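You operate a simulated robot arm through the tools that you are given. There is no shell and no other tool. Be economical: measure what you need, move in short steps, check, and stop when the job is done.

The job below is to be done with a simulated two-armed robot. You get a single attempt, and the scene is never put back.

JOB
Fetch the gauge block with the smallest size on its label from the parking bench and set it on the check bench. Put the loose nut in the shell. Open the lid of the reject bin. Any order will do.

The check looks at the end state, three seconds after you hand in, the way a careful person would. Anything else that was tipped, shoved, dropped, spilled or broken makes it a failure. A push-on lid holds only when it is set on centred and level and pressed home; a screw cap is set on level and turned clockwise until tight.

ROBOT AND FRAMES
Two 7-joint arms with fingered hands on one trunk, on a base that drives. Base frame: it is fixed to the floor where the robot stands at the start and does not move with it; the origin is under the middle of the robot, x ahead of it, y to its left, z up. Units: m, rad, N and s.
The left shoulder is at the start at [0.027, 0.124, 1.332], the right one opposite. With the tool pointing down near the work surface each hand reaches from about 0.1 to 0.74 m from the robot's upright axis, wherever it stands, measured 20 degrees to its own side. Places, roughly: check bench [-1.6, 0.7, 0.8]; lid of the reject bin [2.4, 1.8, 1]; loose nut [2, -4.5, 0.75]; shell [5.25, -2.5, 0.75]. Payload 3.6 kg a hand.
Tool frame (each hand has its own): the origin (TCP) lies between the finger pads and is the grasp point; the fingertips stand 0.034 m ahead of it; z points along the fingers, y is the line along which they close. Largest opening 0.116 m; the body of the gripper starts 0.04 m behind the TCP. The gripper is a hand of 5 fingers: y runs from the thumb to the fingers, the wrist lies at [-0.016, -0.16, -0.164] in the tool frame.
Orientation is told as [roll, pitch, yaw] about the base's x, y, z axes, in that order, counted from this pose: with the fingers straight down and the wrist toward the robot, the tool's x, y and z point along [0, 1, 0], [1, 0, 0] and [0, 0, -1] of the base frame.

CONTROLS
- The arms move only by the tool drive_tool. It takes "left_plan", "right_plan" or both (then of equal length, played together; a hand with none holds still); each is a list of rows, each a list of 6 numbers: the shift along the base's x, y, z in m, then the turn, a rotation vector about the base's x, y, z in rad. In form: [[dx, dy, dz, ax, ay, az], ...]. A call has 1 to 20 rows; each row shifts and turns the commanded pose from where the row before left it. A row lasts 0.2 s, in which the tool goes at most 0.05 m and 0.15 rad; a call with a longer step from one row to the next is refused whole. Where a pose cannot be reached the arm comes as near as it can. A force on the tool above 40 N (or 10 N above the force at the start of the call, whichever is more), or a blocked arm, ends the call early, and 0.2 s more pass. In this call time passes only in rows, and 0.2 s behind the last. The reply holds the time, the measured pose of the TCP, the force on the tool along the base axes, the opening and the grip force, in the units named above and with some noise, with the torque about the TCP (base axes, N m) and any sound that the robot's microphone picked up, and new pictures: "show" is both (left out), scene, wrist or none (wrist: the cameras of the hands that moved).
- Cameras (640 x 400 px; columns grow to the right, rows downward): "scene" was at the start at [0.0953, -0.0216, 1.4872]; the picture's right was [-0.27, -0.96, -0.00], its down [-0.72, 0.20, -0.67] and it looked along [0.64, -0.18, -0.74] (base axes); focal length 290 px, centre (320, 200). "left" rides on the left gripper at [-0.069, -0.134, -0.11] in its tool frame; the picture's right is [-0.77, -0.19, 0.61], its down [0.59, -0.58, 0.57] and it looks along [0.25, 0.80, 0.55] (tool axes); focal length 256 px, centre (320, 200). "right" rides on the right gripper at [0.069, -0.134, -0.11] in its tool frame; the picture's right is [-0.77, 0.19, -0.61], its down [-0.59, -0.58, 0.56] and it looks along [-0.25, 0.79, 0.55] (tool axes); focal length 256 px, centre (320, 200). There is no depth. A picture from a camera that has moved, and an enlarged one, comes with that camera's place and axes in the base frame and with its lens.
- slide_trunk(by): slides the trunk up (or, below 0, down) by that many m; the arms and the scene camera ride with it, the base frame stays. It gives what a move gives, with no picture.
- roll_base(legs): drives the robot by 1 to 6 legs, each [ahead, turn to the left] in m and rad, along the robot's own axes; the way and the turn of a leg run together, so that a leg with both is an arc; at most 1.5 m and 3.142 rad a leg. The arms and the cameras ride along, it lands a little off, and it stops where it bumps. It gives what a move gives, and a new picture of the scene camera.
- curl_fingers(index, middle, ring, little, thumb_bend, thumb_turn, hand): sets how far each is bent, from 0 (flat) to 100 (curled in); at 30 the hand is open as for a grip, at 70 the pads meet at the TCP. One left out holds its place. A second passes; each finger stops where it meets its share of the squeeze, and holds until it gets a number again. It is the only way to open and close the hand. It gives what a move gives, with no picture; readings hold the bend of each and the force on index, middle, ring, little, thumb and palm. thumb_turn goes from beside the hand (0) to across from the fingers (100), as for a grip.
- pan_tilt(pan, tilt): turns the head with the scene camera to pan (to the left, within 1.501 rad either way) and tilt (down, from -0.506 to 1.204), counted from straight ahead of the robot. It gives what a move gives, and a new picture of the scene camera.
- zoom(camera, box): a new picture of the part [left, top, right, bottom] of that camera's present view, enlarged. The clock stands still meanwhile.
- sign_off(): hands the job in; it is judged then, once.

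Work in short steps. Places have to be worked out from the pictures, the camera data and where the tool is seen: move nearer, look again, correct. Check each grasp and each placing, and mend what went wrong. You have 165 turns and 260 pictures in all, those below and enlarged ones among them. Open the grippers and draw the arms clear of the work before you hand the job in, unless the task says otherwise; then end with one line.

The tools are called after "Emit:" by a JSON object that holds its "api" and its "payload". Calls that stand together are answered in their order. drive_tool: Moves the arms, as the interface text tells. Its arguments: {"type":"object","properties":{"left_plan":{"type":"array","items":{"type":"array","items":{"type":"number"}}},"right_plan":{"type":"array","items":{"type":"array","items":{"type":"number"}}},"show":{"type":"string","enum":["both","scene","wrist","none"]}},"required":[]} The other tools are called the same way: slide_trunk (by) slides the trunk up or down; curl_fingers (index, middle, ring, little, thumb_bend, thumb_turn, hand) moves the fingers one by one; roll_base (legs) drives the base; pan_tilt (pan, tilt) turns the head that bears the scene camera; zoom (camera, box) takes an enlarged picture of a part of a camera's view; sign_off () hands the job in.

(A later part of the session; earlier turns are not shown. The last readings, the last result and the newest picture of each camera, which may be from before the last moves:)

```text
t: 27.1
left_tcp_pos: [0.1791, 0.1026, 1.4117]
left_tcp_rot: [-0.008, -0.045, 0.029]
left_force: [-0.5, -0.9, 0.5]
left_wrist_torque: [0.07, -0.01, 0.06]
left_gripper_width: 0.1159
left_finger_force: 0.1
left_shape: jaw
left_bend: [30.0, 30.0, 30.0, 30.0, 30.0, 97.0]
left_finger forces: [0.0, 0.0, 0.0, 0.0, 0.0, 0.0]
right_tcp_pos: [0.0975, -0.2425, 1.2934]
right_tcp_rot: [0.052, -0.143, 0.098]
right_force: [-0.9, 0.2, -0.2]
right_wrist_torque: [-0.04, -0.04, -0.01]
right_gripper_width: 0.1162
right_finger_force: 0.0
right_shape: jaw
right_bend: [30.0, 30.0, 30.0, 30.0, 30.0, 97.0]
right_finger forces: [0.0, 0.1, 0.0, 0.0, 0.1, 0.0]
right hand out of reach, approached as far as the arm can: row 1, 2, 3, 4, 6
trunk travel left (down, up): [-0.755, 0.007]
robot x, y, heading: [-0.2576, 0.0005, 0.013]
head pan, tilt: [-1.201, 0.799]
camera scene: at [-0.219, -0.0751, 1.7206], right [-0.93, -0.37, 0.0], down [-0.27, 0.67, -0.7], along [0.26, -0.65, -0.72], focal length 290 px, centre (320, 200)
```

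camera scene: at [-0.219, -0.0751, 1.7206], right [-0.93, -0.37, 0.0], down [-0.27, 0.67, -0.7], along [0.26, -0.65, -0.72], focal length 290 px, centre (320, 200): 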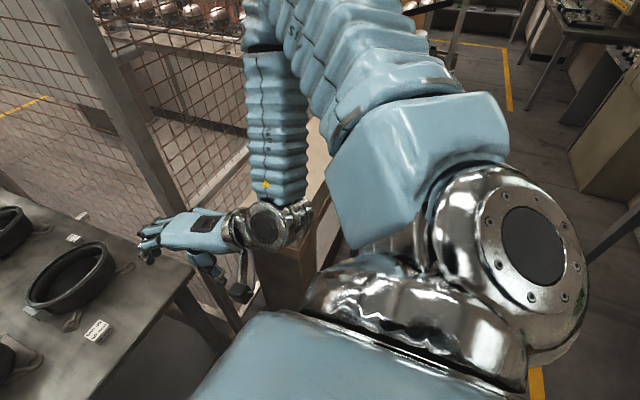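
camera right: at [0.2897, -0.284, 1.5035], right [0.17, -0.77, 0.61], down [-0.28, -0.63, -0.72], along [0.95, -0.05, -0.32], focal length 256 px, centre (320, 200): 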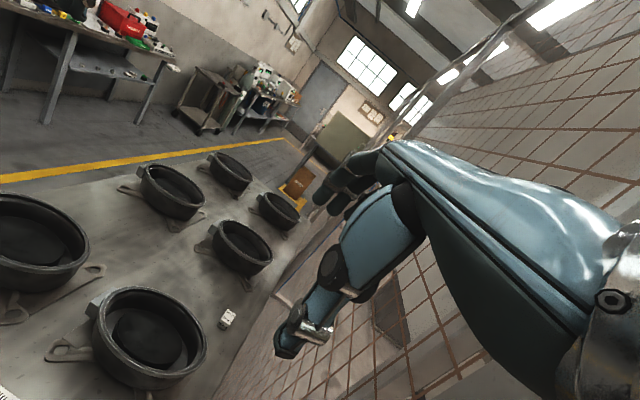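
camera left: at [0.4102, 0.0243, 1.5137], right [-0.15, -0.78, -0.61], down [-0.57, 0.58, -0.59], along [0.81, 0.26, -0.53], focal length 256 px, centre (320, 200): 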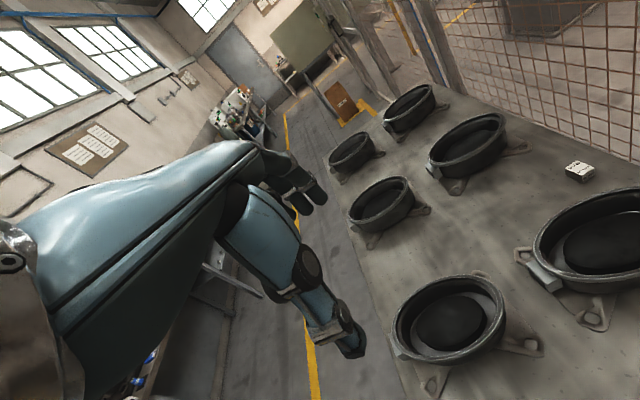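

The arm folded into a new shape; I continue lowering and squaring it so the hand sits close to the body.

Emit:
{"api": "drive_tool", "payload": {"right_plan": [[0.01, 0.02, -0.04, 0, 0.05, -0.03], [0.01, 0.02, -0.04, 0, 0.05, -0.03], [0.0, 0.01, -0.04, 0, 0.04, -0.03], [0, 0.0, -0.04, 0, 0, 0], [0, 0.0, -0.04, 0, 0, 0]], "show": "scene"}}

Emit:
{"api": "pan_tilt", "payload": {"pan": -1.5, "tilt": 0.4}}

```text
t: 28.3
left_tcp_pos: [0.179, 0.0991, 1.4073]
left_tcp_rot: [-0.006, -0.038, 0.025]
left_force: [-0.5, -0.3, 0.2]
left_wrist_torque: [-0.01, 0.03, 0.0]
left_gripper_width: 0.116
left_finger_force: 0.0
left_shape: jaw
left_bend: [30.0, 30.0, 30.0, 30.0, 30.0, 97.0]
left_finger forces: [0.1, 0.1, 0.1, 0.0, 0.0, 0.0]
right_tcp_pos: [0.1116, -0.2681, 1.2648]
right_tcp_rot: [0.06, -0.003, 0.007]
right_force: [0.5, 0.5, 0.3]
right_wrist_torque: [0.03, 0.03, -0.02]
right_gripper_width: 0.1162
right_finger_force: 0.0
right_shape: jaw
right_bend: [30.0, 30.0, 30.0, 30.0, 30.0, 97.0]
right_finger forces: [0.0, 0.0, 0.1, 0.0, 0.0, 0.1]
right hand out of reach, approached as far as the arm can: row 1, 2, 3, 4, 5
trunk travel left (down, up): [-0.755, 0.007]
robot x, y, heading: [-0.2584, -0.0005, 0.009]
head pan, tilt: [-1.201, 0.799]
camera scene: at [-0.2179, -0.0772, 1.7205], right [-0.93, -0.37, 0.0], down [-0.27, 0.67, -0.7], along [0.26, -0.65, -0.72], focal length 290 px, centre (320, 200)
```

scene: 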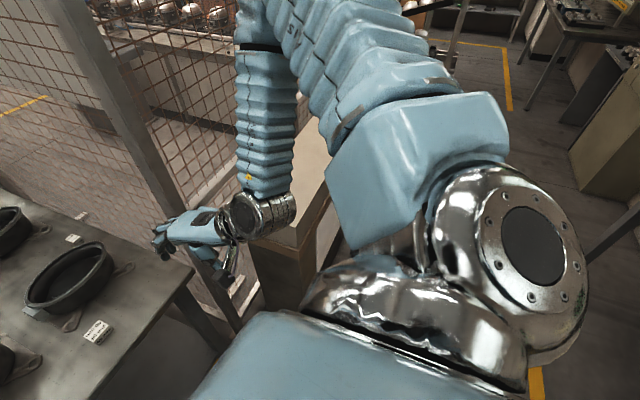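

```text
t: 29.2
left_tcp_pos: [0.1778, 0.0989, 1.4074]
left_tcp_rot: [-0.009, -0.038, 0.026]
left_force: [-0.8, -0.1, -0.2]
left_wrist_torque: [-0.03, 0.04, -0.02]
left_gripper_width: 0.1159
left_finger_force: 0.0
left_shape: jaw
left_bend: [30.0, 30.0, 30.0, 30.0, 30.0, 97.0]
left_finger forces: [0.0, 0.0, 0.1, 0.0, 0.0, 0.1]
right_tcp_pos: [0.1128, -0.2671, 1.2636]
right_tcp_rot: [0.058, -0.002, 0.009]
right_force: [0.5, 0.4, 0.4]
right_wrist_torque: [0.0, 0.02, 0.01]
right_gripper_width: 0.116
right_finger_force: 0.0
right_shape: jaw
right_bend: [30.0, 30.0, 30.0, 30.0, 30.0, 97.0]
right_finger forces: [0.0, 0.0, 0.0, 0.0, 0.1, 0.0]
trunk travel left (down, up): [-0.755, 0.007]
robot x, y, heading: [-0.2555, 0.0041, 0.011]
head pan, tilt: [-1.499, 0.4]
camera scene: at [-0.24, -0.0936, 1.7556], right [-1.0, -0.08, 0.0], down [-0.03, 0.39, -0.92], along [0.07, -0.92, -0.39], focal length 290 px, centre (320, 200)
```

scene: 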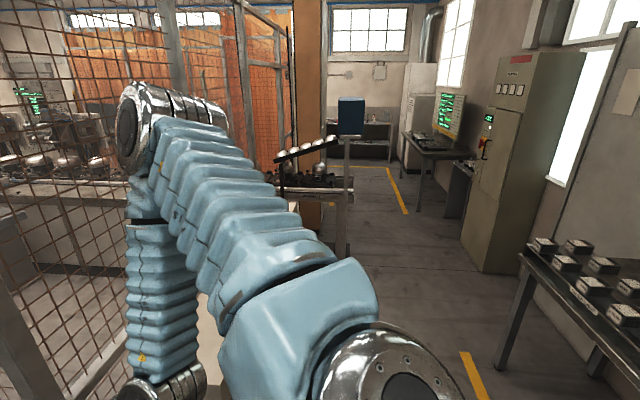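

Plan: go around to approach at heading about -0.85 from the upper-left, so the right arm passes clear of the post. Drive: turn left, ahead, turn right.

Emit:
{"api": "pan_tilt", "payload": {"pan": 0, "tilt": 0.9}}

Emit:
{"api": "roll_base", "payload": {"legs": [[0, 0.8], [0.35, 0], [0, -1.65]]}}

```text
t: 30.8
left_tcp_pos: [0.1784, 0.0994, 1.4073]
left_tcp_rot: [-0.01, -0.038, 0.026]
left_force: [0.4, 0.3, 0.9]
left_wrist_torque: [0.0, -0.01, -0.03]
left_gripper_width: 0.1159
left_finger_force: 0.1
left_shape: jaw
left_bend: [30.0, 30.0, 30.0, 30.0, 30.0, 97.0]
left_finger forces: [0.1, 0.0, 0.1, 0.1, 0.0, 0.0]
right_tcp_pos: [0.1127, -0.2665, 1.264]
right_tcp_rot: [0.059, -0.004, 0.009]
right_force: [-0.7, -0.5, -0.1]
right_wrist_torque: [0.0, 0.0, -0.04]
right_gripper_width: 0.1159
right_finger_force: 0.1
right_shape: jaw
right_bend: [30.0, 30.0, 30.0, 30.0, 30.0, 97.0]
right_finger forces: [0.0, 0.1, 0.0, 0.1, 0.0, 0.1]
trunk travel left (down, up): [-0.755, 0.007]
robot x, y, heading: [-0.2563, -0.0032, 0.009]
head pan, tilt: [0.0, 0.901]
camera scene: at [-0.172, -0.0008, 1.7126], right [0.01, -1.0, 0.0], down [-0.78, -0.01, -0.62], along [0.62, 0.01, -0.78], focal length 290 px, centre (320, 200)
```

scene: 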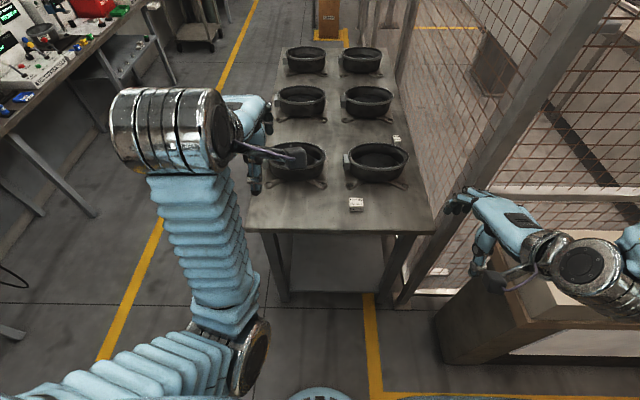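

```text
t: 39.2
left_tcp_pos: [0.3492, -0.0067, 1.408]
left_tcp_rot: [-0.009, -0.039, -0.831]
left_force: [-1.2, -0.4, 0.7]
left_wrist_torque: [-0.01, 0.04, 0.01]
left_gripper_width: 0.1161
left_finger_force: 0.0
left_shape: jaw
left_bend: [30.0, 30.0, 30.0, 30.0, 30.0, 97.0]
left_finger forces: [0.0, 0.1, 0.0, 0.0, 0.0, 0.0]
right_tcp_pos: [0.0283, -0.197, 1.2636]
right_tcp_rot: [0.06, -0.001, -0.847]
right_force: [-0.1, 0.6, 0.2]
right_wrist_torque: [-0.03, -0.04, -0.03]
right_gripper_width: 0.116
right_finger_force: 0.0
right_shape: jaw
right_bend: [30.0, 30.0, 30.0, 30.0, 30.0, 97.0]
right_finger forces: [0.1, 0.1, 0.0, 0.1, 0.1, 0.1]
trunk travel left (down, up): [-0.755, 0.007]
robot x, y, heading: [-0.0099, 0.2558, -0.845]
head pan, tilt: [0.0, 0.901]
camera scene: at [0.0436, 0.1925, 1.7126], right [-0.75, -0.66, 0.0], down [-0.52, 0.59, -0.62], along [0.41, -0.47, -0.78], focal length 290 px, centre (320, 200)
```

scene: 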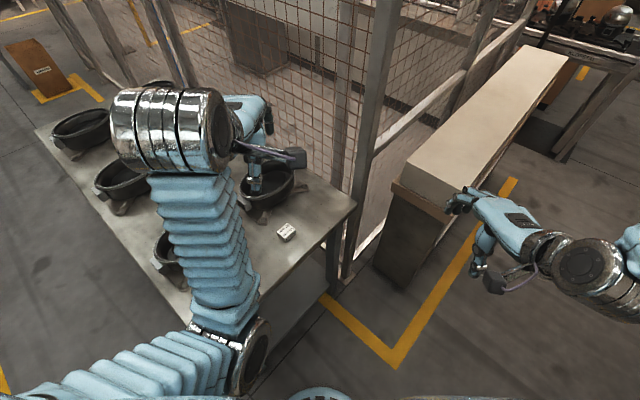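

Base radius is ~0.22, so I aim for robot pose (0.14,-0.08,-0.8). I shift the left hand to its own side, then re-line the base for a straight run in.

Emit:
{"api": "drive_tool", "payload": {"left_plan": [[0.035, 0.035, 0, 0, 0, 0], [0.035, 0.035, 0, 0, 0, 0], [0.035, 0.03, 0, 0, 0, 0]], "show": "none"}}

Emit:
{"api": "roll_base", "payload": {"legs": [[0, 1.2], [-0.138, 0], [0, -1.155]]}}

```text
t: 40.0
left_tcp_pos: [0.473, 0.0998, 1.4103]
left_tcp_rot: [0.029, -0.044, -0.807]
left_force: [0.2, -1.2, -0.1]
left_wrist_torque: [0.03, 0.0, -0.02]
left_gripper_width: 0.116
left_finger_force: 0.1
left_shape: jaw
left_bend: [30.0, 30.0, 30.0, 30.0, 30.0, 97.0]
left_finger forces: [0.1, 0.0, 0.0, 0.0, 0.1, 0.0]
left hand out of reach, approached as far as the arm can: row 2
right_tcp_pos: [0.0305, -0.1972, 1.2641]
right_tcp_rot: [0.06, 0.0, -0.845]
right_force: [-0.6, 0.9, 0.0]
right_wrist_torque: [0.0, -0.01, 0.01]
right_gripper_width: 0.1159
right_finger_force: 0.1
right_shape: jaw
right_bend: [30.0, 30.0, 30.0, 30.0, 30.0, 97.0]
right_finger forces: [0.1, 0.0, 0.1, 0.0, 0.0, 0.0]
trunk travel left (down, up): [-0.755, 0.007]
robot x, y, heading: [-0.011, 0.2588, -0.85]
head pan, tilt: [0.0, 0.901]
```

```text
t: 45.3
left_tcp_pos: [0.3466, 0.5817, 1.3522]
left_tcp_rot: [0.163, 0.001, -0.03]
left_force: [0.3, 0.5, -1.8]
left_wrist_torque: [-0.07, 0.01, -0.07]
left_gripper_width: 0.1161
left_finger_force: 0.0
left_shape: jaw
left_bend: [30.0, 30.0, 30.0, 30.0, 30.0, 97.0]
left_finger forces: [0.1, 0.1, 0.1, 0.1, 0.0, 0.1]
right_tcp_pos: [0.2456, -0.1081, 1.2609]
right_tcp_rot: [-0.158, -0.104, -0.062]
right_force: [-0.6, 2.1, -0.8]
right_wrist_torque: [-0.14, 0.03, -0.03]
right_gripper_width: 0.1161
right_finger_force: 0.0
right_shape: jaw
right_bend: [30.0, 30.0, 30.0, 30.0, 30.0, 97.0]
right_finger forces: [0.1, 0.0, 0.0, 0.1, 0.0, 0.0]
trunk travel left (down, up): [-0.755, 0.007]
robot x, y, heading: [-0.1381, 0.2146, 0.116]
head pan, tilt: [0.0, 0.901]
stopped in leg 3: the robot was blocked; the commanded pose is now the measured one
camera scene: at [0.0966, 0.2534, 1.7116], right [0.12, -0.99, 0.01], down [-0.83, -0.1, -0.55], along [0.55, 0.06, -0.84], focal length 290 px, centre (320, 200)
```

scene: 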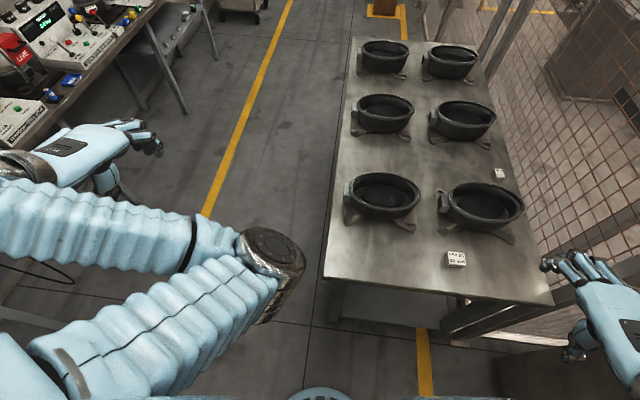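

The turn was blocked, cause unclear. I re-read after settling and look about.

Emit:
{"api": "pan_tilt", "payload": {"pan": -0.8, "tilt": 0.9}}

Emit:
{"api": "pan_tilt", "payload": {"pan": 0.9, "tilt": 0.9}}

```text
t: 46.4
left_tcp_pos: [0.2799, 0.5413, 1.3887]
left_tcp_rot: [0.108, -0.056, 0.034]
left_force: [1.2, 0.1, 0.4]
left_wrist_torque: [-0.05, 0.03, -0.09]
left_gripper_width: 0.1159
left_finger_force: 0.1
left_shape: jaw
left_bend: [30.0, 30.0, 30.0, 30.0, 30.0, 97.0]
left_finger forces: [0.0, 0.0, 0.0, 0.1, 0.0, 0.0]
right_tcp_pos: [0.2203, -0.0878, 1.277]
right_tcp_rot: [-0.079, -0.133, 0.012]
right_force: [0.8, 0.8, 2.2]
right_wrist_torque: [-0.07, -0.02, 0.06]
right_gripper_width: 0.116
right_finger_force: 0.0
right_shape: jaw
right_bend: [30.0, 30.0, 30.0, 30.0, 30.0, 97.0]
right_finger forces: [0.0, 0.0, 0.1, 0.0, 0.0, 0.0]
trunk travel left (down, up): [-0.755, 0.007]
robot x, y, heading: [-0.1361, 0.2118, 0.12]
head pan, tilt: [-0.799, 0.901]
camera scene: at [-0.0224, 0.1741, 1.7141], right [-0.63, -0.78, 0.02], down [-0.63, 0.49, -0.61], along [0.46, -0.39, -0.8], focal length 290 px, centre (320, 200)
```

scene: 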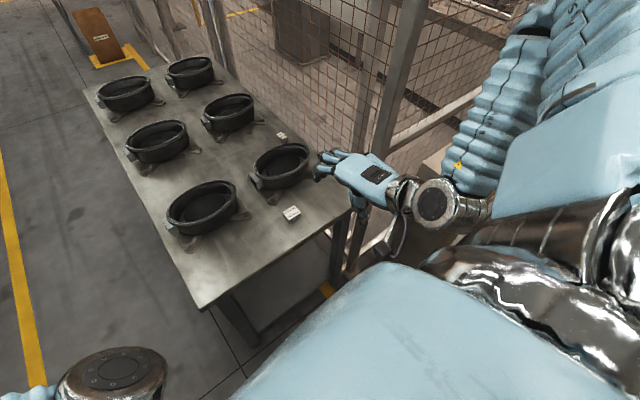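

```text
t: 48.2
left_tcp_pos: [0.2662, 0.5398, 1.386]
left_tcp_rot: [0.109, -0.065, 0.02]
left_force: [-0.5, 1.9, -2.6]
left_wrist_torque: [-0.06, -0.02, 0.01]
left_gripper_width: 0.1159
left_finger_force: 0.3
left_shape: jaw
left_bend: [30.0, 30.0, 30.0, 30.0, 30.0, 97.0]
left_finger forces: [0.0, 0.0, 0.0, 0.0, 0.2, 0.1]
right_tcp_pos: [0.2006, -0.1068, 1.2864]
right_tcp_rot: [-0.104, -0.202, 0.003]
right_force: [1.2, -0.3, -0.6]
right_wrist_torque: [0.04, 0.07, -0.01]
right_gripper_width: 0.1161
right_finger_force: 0.1
right_shape: jaw
right_bend: [30.0, 30.0, 30.0, 30.0, 30.0, 97.0]
right_finger forces: [0.0, 0.1, 0.1, 0.1, 0.1, 0.0]
trunk travel left (down, up): [-0.755, 0.007]
robot x, y, heading: [-0.1366, 0.2124, 0.115]
head pan, tilt: [0.901, 0.901]
camera scene: at [-0.0522, 0.2798, 1.7136], right [0.85, -0.53, -0.02], down [-0.43, -0.67, -0.61], along [0.31, 0.53, -0.79], focal length 290 px, centre (320, 200)
```

scene: 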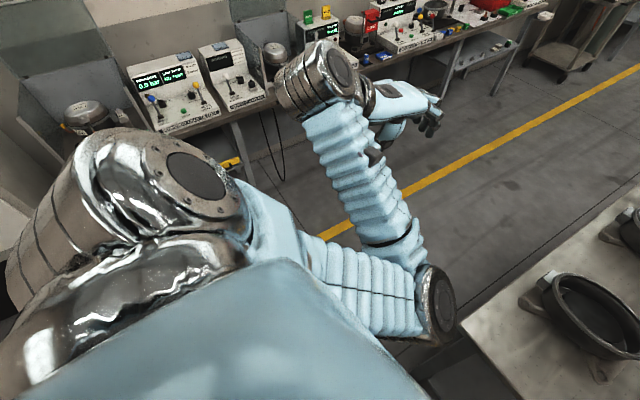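

The body sways with the trunk high, and the arms are in awkward near-limit shapes. I lower the hands relative to the shoulders, then lower the trunk.

Emit:
{"api": "drive_tool", "payload": {"left_plan": [[0.03, -0.02, -0.03, -0.036, 0.02, 0], [0.03, -0.02, -0.03, -0.036, 0.02, 0], [0.03, -0.02, -0.03, -0.036, 0.02, 0], [0.03, -0.02, -0.03, 0, 0, 0], [0.03, 0, -0.03, 0, 0, 0]], "right_plan": [[0.02, -0.02, -0.03, 0.03, 0.05, 0], [0.02, -0.02, -0.03, 0.03, 0.05, 0], [0.02, -0.02, -0.03, 0.03, 0.05, 0], [0.01, 0, -0.03, 0, 0.05, 0], [0.01, 0, -0.03, 0, 0, 0]], "show": "scene"}}

```text
t: 49.4
left_tcp_pos: [0.3959, 0.4587, 1.2489]
left_tcp_rot: [0.02, -0.016, 0.042]
left_force: [-0.3, 1.7, -1.7]
left_wrist_torque: [-0.16, -0.09, -0.07]
left_gripper_width: 0.1161
left_finger_force: 0.0
left_shape: jaw
left_bend: [30.0, 30.0, 30.0, 30.0, 30.0, 97.0]
left_finger forces: [0.0, 0.0, 0.1, 0.0, 0.0, 0.1]
right_tcp_pos: [0.2639, -0.1529, 1.1258]
right_tcp_rot: [0.025, 0.058, -0.003]
right_force: [0.4, 0.6, 0.7]
right_wrist_torque: [0.04, -0.01, 0.02]
right_gripper_width: 0.1159
right_finger_force: 0.1
right_shape: jaw
right_bend: [30.0, 30.0, 30.0, 30.0, 30.0, 97.0]
right_finger forces: [0.1, 0.0, 0.0, 0.0, 0.0, 0.0]
trunk travel left (down, up): [-0.755, 0.007]
robot x, y, heading: [-0.1383, 0.2141, 0.112]
head pan, tilt: [0.901, 0.901]
camera scene: at [-0.0858, 0.2763, 1.7125], right [0.85, -0.53, 0.0], down [-0.42, -0.67, -0.62], along [0.33, 0.53, -0.78], focal length 290 px, centre (320, 200)
```

scene: 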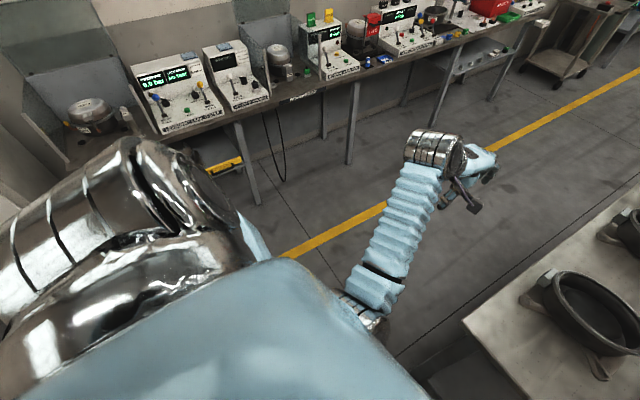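

Settled and sane. Now lower the trunk by 0.2 for stability.

Emit:
{"api": "slide_trunk", "payload": {"by": -0.2}}

Emit:
{"api": "pan_tilt", "payload": {"pan": -0.1, "tilt": 0.9}}

```text
t: 51.5
left_tcp_pos: [0.3887, 0.4533, 1.0503]
left_tcp_rot: [0.004, -0.019, 0.041]
left_force: [-0.7, 0.7, 0.4]
left_wrist_torque: [0.03, 0.0, 0.02]
left_gripper_width: 0.116
left_finger_force: 0.1
left_shape: jaw
left_bend: [30.0, 30.0, 30.0, 30.0, 30.0, 97.0]
left_finger forces: [0.1, 0.1, 0.0, 0.0, 0.0, 0.1]
right_tcp_pos: [0.2616, -0.1536, 0.9287]
right_tcp_rot: [0.022, 0.056, -0.004]
right_force: [0.0, 0.0, -0.5]
right_wrist_torque: [-0.05, 0.01, 0.01]
right_gripper_width: 0.1161
right_finger_force: 0.1
right_shape: jaw
right_bend: [30.0, 30.0, 30.0, 30.0, 30.0, 97.0]
right_finger forces: [0.0, 0.1, 0.1, 0.0, 0.0, 0.1]
trunk travel left (down, up): [-0.555, 0.207]
robot x, y, heading: [-0.1415, 0.2129, 0.112]
head pan, tilt: [0.901, 0.901]
```

```text
t: 52.8
left_tcp_pos: [0.3884, 0.4543, 1.05]
left_tcp_rot: [0.006, -0.017, 0.038]
left_force: [-0.2, 0.1, 0.2]
left_wrist_torque: [-0.03, -0.02, 0.03]
left_gripper_width: 0.1162
left_finger_force: 0.0
left_shape: jaw
left_bend: [30.0, 30.0, 30.0, 30.0, 30.0, 97.0]
left_finger forces: [0.0, 0.1, 0.0, 0.0, 0.0, 0.0]
right_tcp_pos: [0.2598, -0.1527, 0.9292]
right_tcp_rot: [0.023, 0.056, -0.003]
right_force: [0.2, -0.8, -0.5]
right_wrist_torque: [0.01, -0.02, -0.02]
right_gripper_width: 0.1162
right_finger_force: 0.0
right_shape: jaw
right_bend: [30.0, 30.0, 30.0, 30.0, 30.0, 97.0]
right_finger forces: [0.0, 0.0, 0.0, 0.0, 0.0, 0.0]
trunk travel left (down, up): [-0.555, 0.207]
robot x, y, heading: [-0.1393, 0.2148, 0.109]
head pan, tilt: [-0.099, 0.901]
camera scene: at [-0.0483, 0.2156, 1.5126], right [0.02, -1.0, 0.0], down [-0.78, -0.01, -0.62], along [0.62, 0.01, -0.78], focal length 290 px, centre (320, 200)
```

scene: 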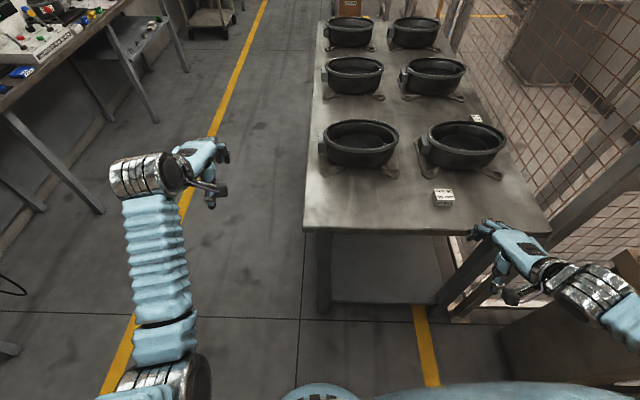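

Stable now. I raise both hands for clearance, then turn right to -0.8.

Emit:
{"api": "drive_tool", "payload": {"left_plan": [[-0.02, 0, 0.04, 0, 0, 0], [-0.02, 0, 0.04, 0, 0, 0], [-0.02, 0, 0.04, 0, 0, 0], [0, 0, 0, 0, 0, 0]], "right_plan": [[0, 0.02, 0.04, 0, 0, 0], [0, 0.02, 0.04, 0, 0, 0], [0, 0.02, 0.04, 0, 0, 0], [0, 0, 0.03, 0, 0, 0]], "show": "none"}}

Emit:
{"api": "roll_base", "payload": {"legs": [[0, -0.91]]}}

```text
t: 53.8
left_tcp_pos: [0.3281, 0.4568, 1.1693]
left_tcp_rot: [0.004, -0.017, 0.04]
left_force: [-0.8, -0.3, -0.2]
left_wrist_torque: [0.01, 0.04, 0.04]
left_gripper_width: 0.1164
left_finger_force: 0.1
left_shape: jaw
left_bend: [30.0, 30.0, 30.0, 30.0, 30.0, 97.0]
left_finger forces: [0.0, 0.1, 0.0, 0.0, 0.1, 0.0]
right_tcp_pos: [0.26, -0.094, 1.079]
right_tcp_rot: [0.024, 0.058, -0.003]
right_force: [0.3, 0.6, 0.5]
right_wrist_torque: [-0.02, 0.02, 0.0]
right_gripper_width: 0.1158
right_finger_force: 0.1
right_shape: jaw
right_bend: [30.0, 30.0, 30.0, 30.0, 30.0, 97.0]
right_finger forces: [0.0, 0.0, 0.0, 0.1, 0.1, 0.0]
trunk travel left (down, up): [-0.555, 0.207]
robot x, y, heading: [-0.1395, 0.2152, 0.119]
head pan, tilt: [-0.099, 0.901]
```

```text
t: 56.5
left_tcp_pos: [0.3405, -0.0062, 1.1694]
left_tcp_rot: [0.006, -0.018, -0.867]
left_force: [-0.1, 0.4, 0.7]
left_wrist_torque: [0.02, 0.0, 0.0]
left_gripper_width: 0.1159
left_finger_force: 0.1
left_shape: jaw
left_bend: [30.0, 30.0, 30.0, 30.0, 30.0, 97.0]
left_finger forces: [0.0, 0.0, 0.0, 0.0, 0.1, 0.1]
right_tcp_pos: [-0.1351, -0.2899, 1.079]
right_tcp_rot: [0.023, 0.056, -0.911]
right_force: [0.1, 1.1, -0.1]
right_wrist_torque: [0.01, 0.0, 0.02]
right_gripper_width: 0.1159
right_finger_force: 0.0
right_shape: jaw
right_bend: [30.0, 30.0, 30.0, 30.0, 30.0, 97.0]
right_finger forces: [0.1, 0.0, 0.1, 0.1, 0.0, 0.0]
trunk travel left (down, up): [-0.555, 0.207]
robot x, y, heading: [-0.1396, 0.2123, -0.791]
head pan, tilt: [-0.099, 0.901]
camera scene: at [-0.0812, 0.1423, 1.5126], right [-0.78, -0.63, 0.0], down [-0.49, 0.61, -0.62], along [0.39, -0.48, -0.78], focal length 290 px, centre (320, 200)
```

scene: 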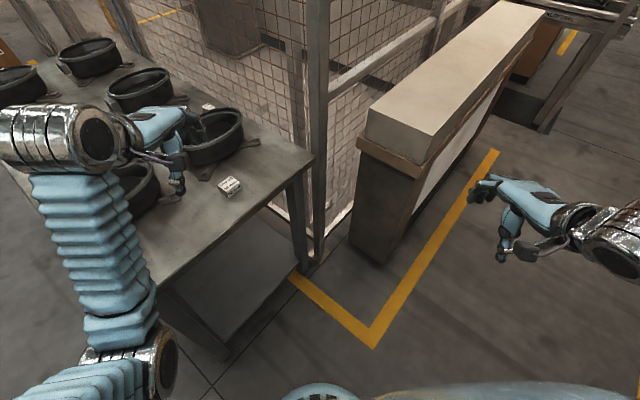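

Clear run ahead: drive 0.33 m forward along this heading.

Emit:
{"api": "roll_base", "payload": {"legs": [[0.33, 0]]}}

Emit:
{"api": "zoom", "payload": {"camera": "left", "box": [0, 0, 640, 400]}}

```text
t: 58.7
left_tcp_pos: [0.5722, -0.2441, 1.1691]
left_tcp_rot: [0.008, -0.016, -0.872]
left_force: [0.3, 0.2, 0.2]
left_wrist_torque: [0.01, 0.0, 0.0]
left_gripper_width: 0.116
left_finger_force: 0.2
left_shape: jaw
left_bend: [30.0, 30.0, 30.0, 30.0, 30.0, 97.0]
left_finger forces: [0.0, 0.0, 0.1, 0.0, 0.1, 0.1]
right_tcp_pos: [0.0936, -0.5265, 1.0779]
right_tcp_rot: [0.023, 0.058, -0.916]
right_force: [0.5, -0.4, -0.8]
right_wrist_torque: [0.0, 0.02, 0.0]
right_gripper_width: 0.1162
right_finger_force: 0.1
right_shape: jaw
right_bend: [30.0, 30.0, 30.0, 30.0, 30.0, 97.0]
right_finger forces: [0.1, 0.0, 0.0, 0.0, 0.0, 0.1]
trunk travel left (down, up): [-0.555, 0.207]
robot x, y, heading: [0.0926, -0.022, -0.795]
head pan, tilt: [-0.099, 0.901]
camera scene: at [0.1503, -0.0936, 1.5125], right [-0.78, -0.63, 0.0], down [-0.49, 0.61, -0.62], along [0.39, -0.48, -0.78], focal length 290 px, centre (320, 200)
```

scene: 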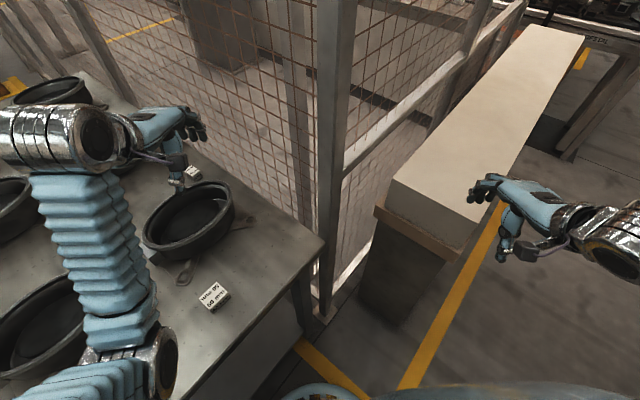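

```text
1.00 times, centred on (320, 200) of left (not enlarged: the box is as wide or as high as the picture)
camera zoom: at [0.4318, -0.1848, 1.2768], right [-0.7, -0.36, -0.62], down [0.09, 0.81, -0.57], along [0.71, -0.46, -0.54], focal length 256 px, centre (320, 200)
```

zoom: 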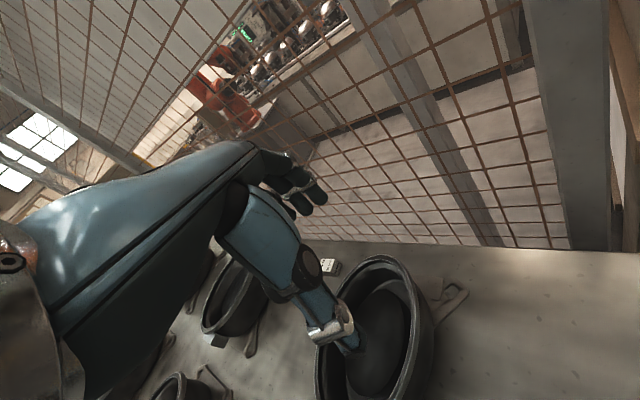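

Nearly there; I creep 0.06 m more, then lower the trunk for level reach.

Emit:
{"api": "roll_base", "payload": {"legs": [[0.06, 0]]}}

Emit:
{"api": "slide_trunk", "payload": {"by": -0.1}}

```text
t: 59.7
left_tcp_pos: [0.6052, -0.277, 1.1738]
left_tcp_rot: [0.005, -0.03, -0.871]
left_force: [0.2, -0.6, -0.8]
left_wrist_torque: [-0.03, 0.03, -0.01]
left_gripper_width: 0.1159
left_finger_force: 0.0
left_shape: jaw
left_bend: [30.0, 30.0, 30.0, 30.0, 30.0, 97.0]
left_finger forces: [0.0, 0.1, 0.0, 0.1, 0.0, 0.1]
right_tcp_pos: [0.1256, -0.5589, 1.0812]
right_tcp_rot: [0.024, 0.046, -0.918]
right_force: [-0.5, -0.5, -1.8]
right_wrist_torque: [-0.06, -0.06, 0.0]
right_gripper_width: 0.1159
right_finger_force: 0.0
right_shape: jaw
right_bend: [30.0, 30.0, 30.0, 30.0, 30.0, 97.0]
right_finger forces: [0.0, 0.1, 0.0, 0.1, 0.0, 0.1]
trunk travel left (down, up): [-0.555, 0.207]
robot x, y, heading: [0.1304, -0.0629, -0.796]
head pan, tilt: [-0.099, 0.901]
camera scene: at [0.1892, -0.1331, 1.5126], right [-0.78, -0.62, 0.0], down [-0.49, 0.61, -0.62], along [0.39, -0.49, -0.78], focal length 290 px, centre (320, 200)
```

scene: 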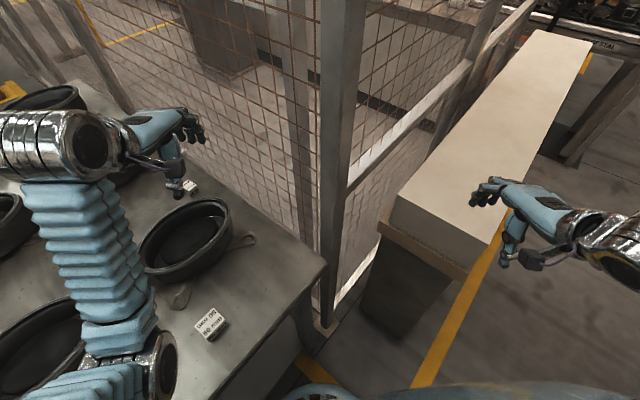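

```text
t: 61.0
left_tcp_pos: [0.605, -0.2787, 1.0729]
left_tcp_rot: [0.004, -0.029, -0.873]
left_force: [0.3, 0.3, 0.5]
left_wrist_torque: [-0.01, 0.0, -0.02]
left_gripper_width: 0.116
left_finger_force: 0.1
left_shape: jaw
left_bend: [30.0, 30.0, 30.0, 30.0, 30.0, 97.0]
left_finger forces: [0.0, 0.1, 0.1, 0.0, 0.1, 0.1]
right_tcp_pos: [0.1281, -0.5596, 0.9821]
right_tcp_rot: [0.025, 0.049, -0.918]
right_force: [-0.2, 0.0, -0.4]
right_wrist_torque: [-0.03, 0.0, 0.0]
right_gripper_width: 0.1161
right_finger_force: 0.0
right_shape: jaw
right_bend: [30.0, 30.0, 30.0, 30.0, 30.0, 97.0]
right_finger forces: [0.0, 0.0, 0.0, 0.0, 0.0, 0.0]
trunk travel left (down, up): [-0.455, 0.307]
robot x, y, heading: [0.1343, -0.0615, -0.797]
head pan, tilt: [-0.099, 0.901]
```

Now swing the left hand over the block with the closing line along base y (yaw -1.57).

Emit:
{"api": "drive_tool", "payload": {"left_plan": [[0.033, -0.007, 0, 0, 0, -0.1], [0.033, -0.007, 0, 0, 0, -0.1], [0.033, -0.007, 0, 0, 0, -0.1], [0.033, -0.007, 0, 0, 0, -0.1], [0.033, -0.007, 0, 0, 0, -0.1], [0.033, -0.007, 0, 0, 0, -0.1], [0.033, -0.007, 0, 0, 0, -0.1]], "show": "both"}}

```text
t: 62.6
left_tcp_pos: [0.8364, -0.3296, 1.075]
left_tcp_rot: [0.005, -0.026, -1.575]
left_force: [0.6, -1.3, -0.8]
left_wrist_torque: [0.01, 0.03, 0.02]
left_gripper_width: 0.1164
left_finger_force: 0.1
left_shape: jaw
left_bend: [30.0, 30.0, 30.0, 30.0, 30.0, 97.0]
left_finger forces: [0.0, 0.1, 0.0, 0.0, 0.1, 0.0]
right_tcp_pos: [0.1283, -0.562, 0.9808]
right_tcp_rot: [0.024, 0.05, -0.92]
right_force: [-0.1, -0.4, 0.0]
right_wrist_torque: [0.02, 0.01, 0.04]
right_gripper_width: 0.1162
right_finger_force: 0.0
right_shape: jaw
right_bend: [30.0, 30.0, 30.0, 30.0, 30.0, 97.0]
right_finger forces: [0.1, 0.1, 0.1, 0.0, 0.0, 0.0]
trunk travel left (down, up): [-0.455, 0.307]
robot x, y, heading: [0.133, -0.0668, -0.792]
head pan, tilt: [-0.099, 0.901]
camera scene: at [0.2015, -0.1464, 1.4119], right [-0.78, -0.62, 0.0], down [-0.49, 0.61, -0.62], along [0.39, -0.48, -0.78], focal length 290 px, centre (320, 200)
camera left: at [0.7681, -0.1925, 1.181], right [-0.77, 0.17, -0.62], down [0.59, 0.56, -0.58], along [0.25, -0.81, -0.53], focal length 256 px, centre (320, 200)
```

scene: 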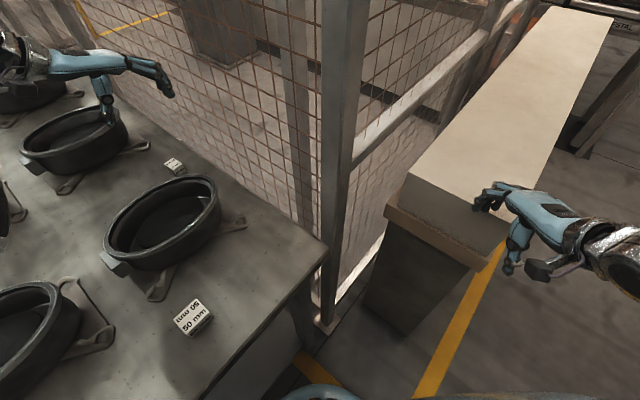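
left: 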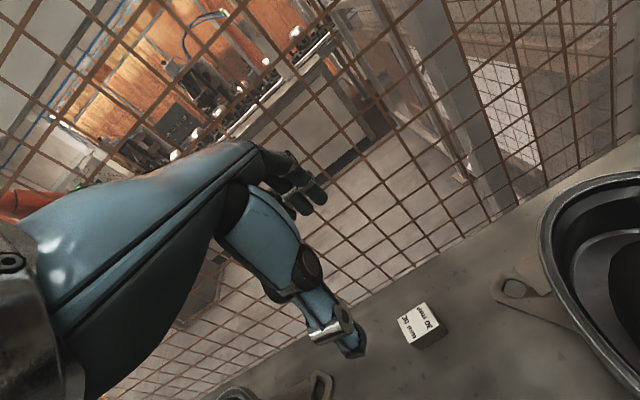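

Well aligned above the block (block top ≈ (0.838,-0.336)). Descend to about z 0.90 and check.

Emit:
{"api": "drive_tool", "payload": {"left_plan": [[0.0, -0.002, -0.045, 0, 0, 0], [0.001, -0.002, -0.045, 0, 0, 0], [0.001, -0.002, -0.045, 0, 0, 0], [0, 0, -0.035, 0, 0.025, 0]], "show": "both"}}

```text
t: 63.6
left_tcp_pos: [0.8153, -0.3295, 0.9049]
left_tcp_rot: [-0.021, -0.027, -1.572]
left_force: [0.5, -0.3, -0.5]
left_wrist_torque: [-0.02, -0.01, 0.04]
left_gripper_width: 0.116
left_finger_force: 0.0
left_shape: jaw
left_bend: [30.0, 30.0, 30.0, 30.0, 30.0, 97.0]
left_finger forces: [0.0, 0.0, 0.0, 0.0, 0.0, 0.0]
left hand out of reach, approached as far as the arm can: row 3, 4
right_tcp_pos: [0.1291, -0.5613, 0.9818]
right_tcp_rot: [0.025, 0.049, -0.918]
right_force: [-0.5, 0.0, -0.2]
right_wrist_torque: [0.0, 0.01, -0.02]
right_gripper_width: 0.1161
right_finger_force: 0.0
right_shape: jaw
right_bend: [30.0, 30.0, 30.0, 30.0, 30.0, 97.0]
right_finger forces: [0.1, 0.0, 0.0, 0.1, 0.0, 0.1]
trunk travel left (down, up): [-0.455, 0.307]
robot x, y, heading: [0.1306, -0.0658, -0.796]
head pan, tilt: [-0.099, 0.901]
camera scene: at [0.2017, -0.1458, 1.412], right [-0.78, -0.63, 0.0], down [-0.49, 0.61, -0.62], along [0.39, -0.48, -0.78], focal length 290 px, centre (320, 200)
camera left: at [0.7502, -0.1931, 1.0134], right [-0.78, 0.17, -0.6], down [0.58, 0.56, -0.59], along [0.23, -0.81, -0.54], focal length 256 px, centre (320, 200)
```

scene: 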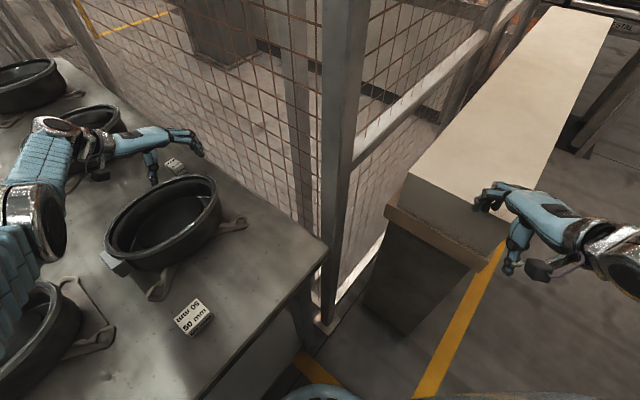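
left: 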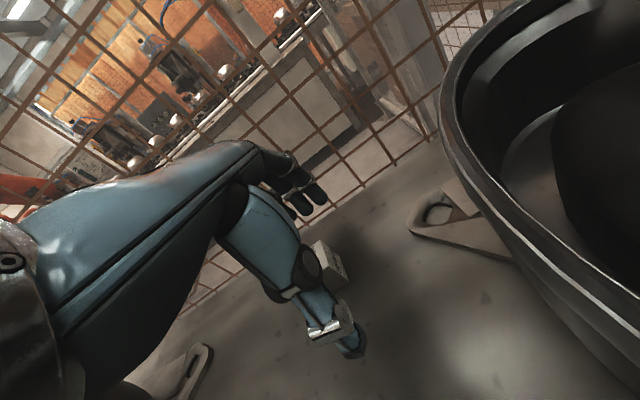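

Just out of reach at this shoulder height. I raise both hands 0.1, then lower the trunk 0.1.

Emit:
{"api": "drive_tool", "payload": {"left_plan": [[0.008, -0.003, 0.03, 0.01, 0.01, 0], [0.008, -0.003, 0.04, 0.01, 0.01, 0], [0.007, -0.002, 0.04, 0, 0, 0]], "right_plan": [[0, 0, 0.04, 0, 0, 0], [0, 0, 0.04, 0, 0, 0], [0, 0, 0.02, 0, 0, 0]], "show": "none"}}

Emit:
{"api": "slide_trunk", "payload": {"by": -0.1}}

Emit:
{"api": "drive_tool", "payload": {"left_plan": [[0, 0, 0, 0, 0, 0]], "show": "both"}}

```text
t: 64.4
left_tcp_pos: [0.8395, -0.3358, 1.0142]
left_tcp_rot: [-0.041, -0.008, -1.568]
left_force: [0.4, 0.5, 0.0]
left_wrist_torque: [-0.01, 0.01, 0.01]
left_gripper_width: 0.1162
left_finger_force: 0.1
left_shape: jaw
left_bend: [30.0, 30.0, 30.0, 30.0, 30.0, 97.0]
left_finger forces: [0.0, 0.1, 0.0, 0.0, 0.1, 0.1]
right_tcp_pos: [0.13, -0.5597, 1.0805]
right_tcp_rot: [0.026, 0.05, -0.917]
right_force: [-0.4, 0.8, 0.6]
right_wrist_torque: [0.03, -0.01, 0.02]
right_gripper_width: 0.1158
right_finger_force: 0.2
right_shape: jaw
right_bend: [30.0, 30.0, 30.0, 30.0, 30.0, 97.0]
right_finger forces: [0.0, 0.1, 0.1, 0.0, 0.0, 0.0]
trunk travel left (down, up): [-0.455, 0.307]
robot x, y, heading: [0.134, -0.0641, -0.802]
head pan, tilt: [-0.099, 0.901]
```

```text
t: 65.8
left_tcp_pos: [0.8378, -0.3372, 0.9173]
left_tcp_rot: [-0.039, -0.01, -1.572]
left_force: [0.3, -0.5, -0.2]
left_wrist_torque: [0.02, 0.0, -0.01]
left_gripper_width: 0.1159
left_finger_force: 0.0
left_shape: jaw
left_bend: [30.0, 30.0, 30.0, 30.0, 30.0, 97.0]
left_finger forces: [0.0, 0.0, 0.0, 0.0, 0.0, 0.0]
right_tcp_pos: [0.1325, -0.5654, 0.9665]
right_tcp_rot: [0.02, 0.102, -0.914]
right_force: [-1.9, 1.6, 11.9]
right_wrist_torque: [-0.75, -0.12, -0.11]
right_gripper_width: 0.1161
right_finger_force: 0.1
right_shape: jaw
right_bend: [30.0, 30.0, 32.0, 30.0, 30.0, 97.0]
right_finger forces: [0.0, 0.1, 11.5, 0.0, 0.1, 0.0]
trunk travel left (down, up): [-0.355, 0.407]
robot x, y, heading: [0.133, -0.064, -0.797]
head pan, tilt: [-0.099, 0.901]
```

```text
t: 66.2
left_tcp_pos: [0.8379, -0.3372, 0.9176]
left_tcp_rot: [-0.041, -0.009, -1.573]
left_force: [-0.4, -0.3, -0.4]
left_wrist_torque: [-0.02, 0.03, -0.01]
left_gripper_width: 0.1162
left_finger_force: 0.1
left_shape: jaw
left_bend: [30.0, 30.0, 30.0, 30.0, 30.0, 97.0]
left_finger forces: [0.0, 0.1, 0.0, 0.0, 0.1, 0.0]
right_tcp_pos: [0.1308, -0.5644, 0.9664]
right_tcp_rot: [0.019, 0.102, -0.916]
right_force: [-2.3, 0.5, 13.4]
right_wrist_torque: [-0.94, -0.16, -0.15]
right_gripper_width: 0.1158
right_finger_force: 0.0
right_shape: jaw
right_bend: [30.0, 30.0, 32.0, 30.0, 30.0, 97.0]
right_finger forces: [0.1, 0.0, 13.8, 0.0, 0.0, 0.0]
trunk travel left (down, up): [-0.355, 0.407]
robot x, y, heading: [0.1308, -0.0639, -0.796]
head pan, tilt: [-0.099, 0.901]
camera scene: at [0.2188, -0.1621, 1.3112], right [-0.78, -0.62, 0.0], down [-0.49, 0.61, -0.62], along [0.39, -0.49, -0.78], focal length 290 px, centre (320, 200)
camera left: at [0.7746, -0.2019, 1.0292], right [-0.79, 0.18, -0.58], down [0.57, 0.57, -0.59], along [0.22, -0.8, -0.56], focal length 256 px, centre (320, 200)
```

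scene: 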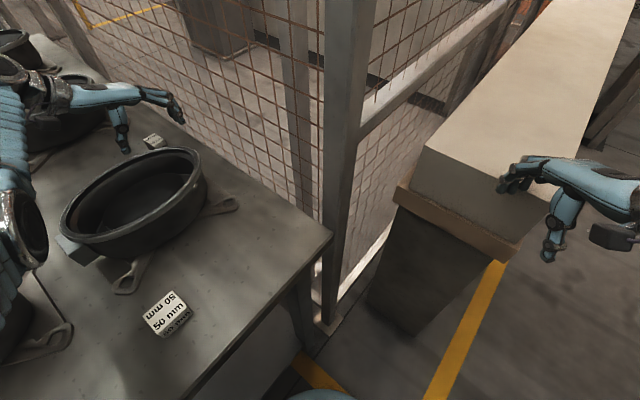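
left: 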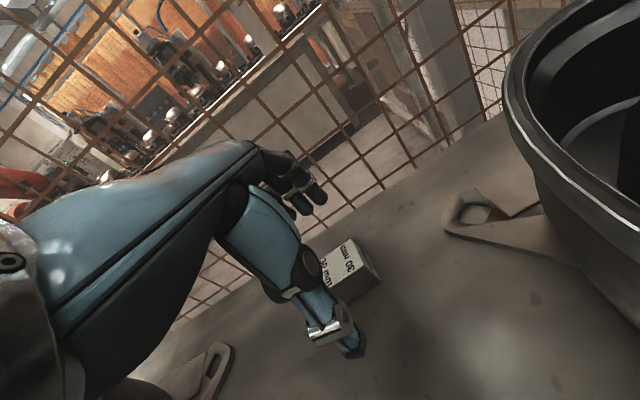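

The right ring finger touches the crate top; I lift and withdraw the right hand while lowering the left 0.035.

Emit:
{"api": "drive_tool", "payload": {"right_plan": [[0, 0, 0.04, 0, 0, 0], [-0.02, 0.02, 0.02, 0, -0.03, 0], [-0.02, 0.02, 0, 0, -0.03, 0]], "show": "none"}}

Emit:
{"api": "drive_tool", "payload": {"left_plan": [[0, -0.002, -0.015, 0.02, 0, 0], [0.001, -0.002, -0.015, 0.02, 0, 0], [0, 0, -0.006, 0, 0, 0]], "show": "wrist"}}

```text
t: 67.0
left_tcp_pos: [0.8375, -0.3376, 0.9167]
left_tcp_rot: [-0.039, -0.007, -1.572]
left_force: [0.1, -0.6, -0.4]
left_wrist_torque: [0.02, 0.01, 0.03]
left_gripper_width: 0.1161
left_finger_force: 0.0
left_shape: jaw
left_bend: [30.0, 30.0, 30.0, 30.0, 30.0, 97.0]
left_finger forces: [0.0, 0.0, 0.0, 0.1, 0.0, 0.0]
right_tcp_pos: [0.1057, -0.563, 1.0271]
right_tcp_rot: [0.071, 0.067, -0.91]
right_force: [0.4, 0.5, 0.0]
right_wrist_torque: [0.01, -0.01, 0.0]
right_gripper_width: 0.1159
right_finger_force: 0.0
right_shape: jaw
right_bend: [30.0, 30.0, 30.0, 30.0, 30.0, 97.0]
right_finger forces: [0.1, 0.0, 0.0, 0.0, 0.1, 0.0]
right hand out of reach, approached as far as the arm can: row 1, 2, 3
trunk travel left (down, up): [-0.355, 0.407]
robot x, y, heading: [0.134, -0.0639, -0.796]
head pan, tilt: [-0.099, 0.901]
```

```text
t: 67.8
left_tcp_pos: [0.8402, -0.3427, 0.8864]
left_tcp_rot: [-0.033, 0.025, -1.568]
left_force: [-1.2, 3.2, 17.6]
left_wrist_torque: [-1.04, -0.17, 0.02]
left_gripper_width: 0.1144
left_finger_force: 0.0
left_shape: jaw
left_bend: [30.0, 30.0, 30.0, 30.0, 30.0, 97.0]
left_finger forces: [0.2, 17.1, 0.1, 0.0, 0.1, 0.0]
right_tcp_pos: [0.1066, -0.5627, 1.0271]
right_tcp_rot: [0.071, 0.065, -0.91]
right_force: [0.2, -0.3, -0.5]
right_wrist_torque: [-0.02, 0.03, 0.01]
right_gripper_width: 0.1159
right_finger_force: 0.1
right_shape: jaw
right_bend: [30.0, 30.0, 30.0, 30.0, 30.0, 97.0]
right_finger forces: [0.1, 0.0, 0.0, 0.0, 0.1, 0.1]
trunk travel left (down, up): [-0.355, 0.407]
robot x, y, heading: [0.1322, -0.065, -0.798]
head pan, tilt: [-0.099, 0.901]
camera left: at [0.7752, -0.2111, 1.0018], right [-0.79, 0.2, -0.58], down [0.57, 0.59, -0.57], along [0.23, -0.78, -0.58], focal length 256 px, centre (320, 200)
```

left: 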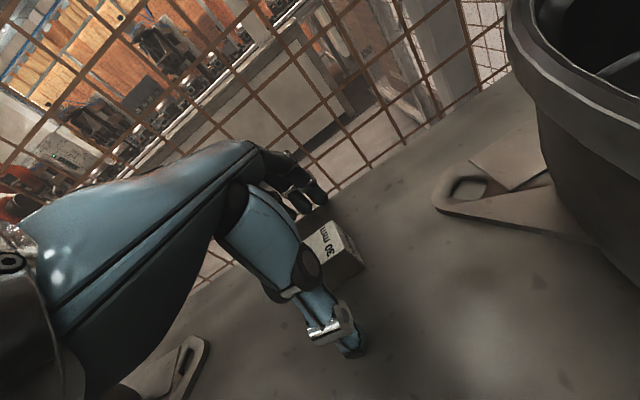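

The middle finger touched the bench: the bench top is ≈0.85, so the block centre is ≈(0.833,-0.328). I lift a bit, centre, and close.

Emit:
{"api": "drive_tool", "payload": {"left_plan": [[-0.003, 0.004, 0.008, 0, 0, 0], [-0.004, 0.006, 0.0, -0.01, -0.02, 0]], "show": "none"}}

Emit:
{"api": "curl_fingers", "payload": {"hand": "left", "index": 50, "middle": 50, "ring": 50, "little": 50, "thumb_bend": 50}}

Emit:
{"api": "zoom", "payload": {"camera": "left", "box": [220, 140, 460, 380]}}

```text
t: 68.3
left_tcp_pos: [0.8318, -0.3316, 0.8869]
left_tcp_rot: [-0.024, 0.023, -1.572]
left_force: [-0.3, -1.4, 1.4]
left_wrist_torque: [-0.18, -0.02, -0.03]
left_gripper_width: 0.1162
left_finger_force: 0.1
left_shape: jaw
left_bend: [30.0, 30.0, 30.0, 30.0, 30.0, 97.0]
left_finger forces: [0.1, 2.0, 0.0, 0.1, 0.0, 0.1]
right_tcp_pos: [0.1061, -0.5634, 1.0261]
right_tcp_rot: [0.068, 0.068, -0.911]
right_force: [-0.6, 0.0, 0.6]
right_wrist_torque: [-0.02, -0.02, 0.01]
right_gripper_width: 0.1158
right_finger_force: 0.0
right_shape: jaw
right_bend: [30.0, 30.0, 30.0, 30.0, 30.0, 97.0]
right_finger forces: [0.0, 0.0, 0.0, 0.0, 0.0, 0.0]
trunk travel left (down, up): [-0.355, 0.407]
robot x, y, heading: [0.1326, -0.0625, -0.795]
head pan, tilt: [-0.099, 0.901]
```

```text
t: 69.3
left_tcp_pos: [0.8323, -0.3326, 0.8898]
left_tcp_rot: [-0.019, 0.022, -1.571]
left_force: [-0.3, -3.9, 15.0]
left_wrist_torque: [-0.73, 0.07, 0.0]
left_gripper_width: 0.0629
left_finger_force: 7.6
left_shape: fingers
left_bend: [50.0, 49.0, 50.0, 50.0, 50.0, 97.0]
left_finger forces: [9.7, 5.1, 0.1, 0.0, 0.1, 0.1]
right_tcp_pos: [0.1049, -0.5639, 1.0275]
right_tcp_rot: [0.069, 0.067, -0.911]
right_force: [0.4, 0.1, 0.7]
right_wrist_torque: [-0.01, -0.01, 0.02]
right_gripper_width: 0.1157
right_finger_force: 0.1
right_shape: jaw
right_bend: [30.0, 30.0, 30.0, 30.0, 30.0, 97.0]
right_finger forces: [0.1, 0.0, 0.0, 0.0, 0.1, 0.1]
trunk travel left (down, up): [-0.355, 0.407]
robot x, y, heading: [0.136, -0.0657, -0.794]
head pan, tilt: [-0.099, 0.901]
```

```text
1.67 times, centred on (340, 260) of left
camera zoom: at [0.7654, -0.2012, 1.0052], right [-0.78, 0.2, -0.59], down [0.58, 0.59, -0.56], along [0.24, -0.78, -0.57], focal length 427 px, centre (287, 100)
```

zoom: 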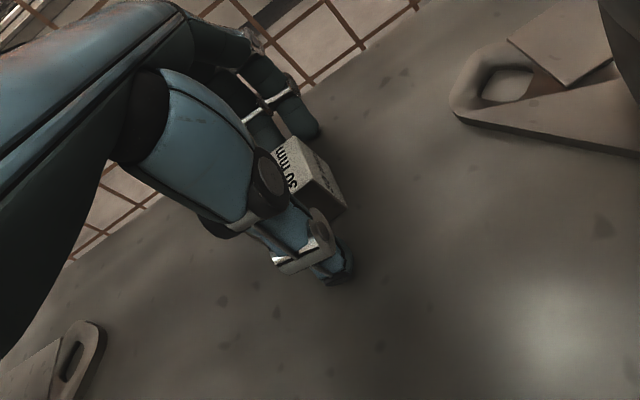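

Fingers rub the bench as they curl; lift 8 mm, then close firmly.

Emit:
{"api": "drive_tool", "payload": {"left_plan": [[0, 0.0, 0.008, 0, 0, 0]], "show": "none"}}

Emit:
{"api": "curl_fingers", "payload": {"hand": "left", "index": 70, "middle": 70, "ring": 70, "little": 70, "thumb_bend": 70}}

Emit:
{"api": "zoom", "payload": {"camera": "left", "box": [220, 140, 460, 380]}}

```text
t: 69.8
left_tcp_pos: [0.8326, -0.3287, 0.8923]
left_tcp_rot: [-0.023, 0.03, -1.568]
left_force: [0.6, 0.0, 0.3]
left_wrist_torque: [-0.03, 0.02, -0.01]
left_gripper_width: 0.0599
left_finger_force: 0.0
left_shape: fingers
left_bend: [50.0, 50.0, 50.0, 50.0, 50.0, 97.0]
left_finger forces: [0.0, 0.0, 0.1, 0.0, 0.1, 0.1]
right_tcp_pos: [0.1092, -0.5635, 1.0263]
right_tcp_rot: [0.068, 0.07, -0.909]
right_force: [-0.8, 0.0, -1.3]
right_wrist_torque: [-0.01, 0.0, -0.01]
right_gripper_width: 0.1158
right_finger_force: 0.0
right_shape: jaw
right_bend: [30.0, 30.0, 30.0, 30.0, 30.0, 97.0]
right_finger forces: [0.0, 0.0, 0.1, 0.0, 0.0, 0.0]
trunk travel left (down, up): [-0.355, 0.407]
robot x, y, heading: [0.1343, -0.065, -0.799]
head pan, tilt: [-0.099, 0.901]
```

```text
t: 70.8
left_tcp_pos: [0.8331, -0.3331, 0.8953]
left_tcp_rot: [-0.022, 0.025, -1.571]
left_force: [0.4, -1.2, -2.0]
left_wrist_torque: [-0.01, 0.05, -0.01]
left_gripper_width: 0.0263
left_finger_force: 19.4
left_shape: fingers
left_bend: [64.0, 65.0, 67.0, 70.0, 63.0, 96.0]
left_finger forces: [9.7, 6.9, 2.9, 0.1, 19.6, 0.0]
right_tcp_pos: [0.1063, -0.5641, 1.0267]
right_tcp_rot: [0.069, 0.068, -0.91]
right_force: [-0.8, -0.1, -0.6]
right_wrist_torque: [0.03, -0.01, 0.03]
right_gripper_width: 0.1159
right_finger_force: 0.0
right_shape: jaw
right_bend: [30.0, 30.0, 30.0, 30.0, 30.0, 97.0]
right_finger forces: [0.0, 0.0, 0.0, 0.0, 0.1, 0.0]
trunk travel left (down, up): [-0.355, 0.407]
robot x, y, heading: [0.1328, -0.0656, -0.798]
head pan, tilt: [-0.099, 0.901]
```

```text
1.67 times, centred on (340, 260) of left
camera zoom: at [0.767, -0.2009, 1.0112], right [-0.78, 0.2, -0.59], down [0.58, 0.59, -0.56], along [0.24, -0.78, -0.58], focal length 427 px, centre (287, 100)
```

zoom: 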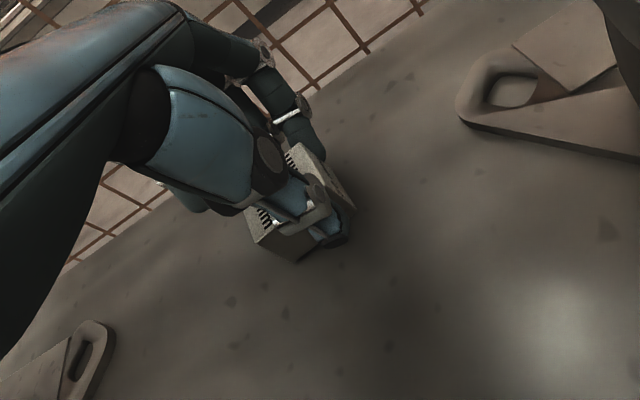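

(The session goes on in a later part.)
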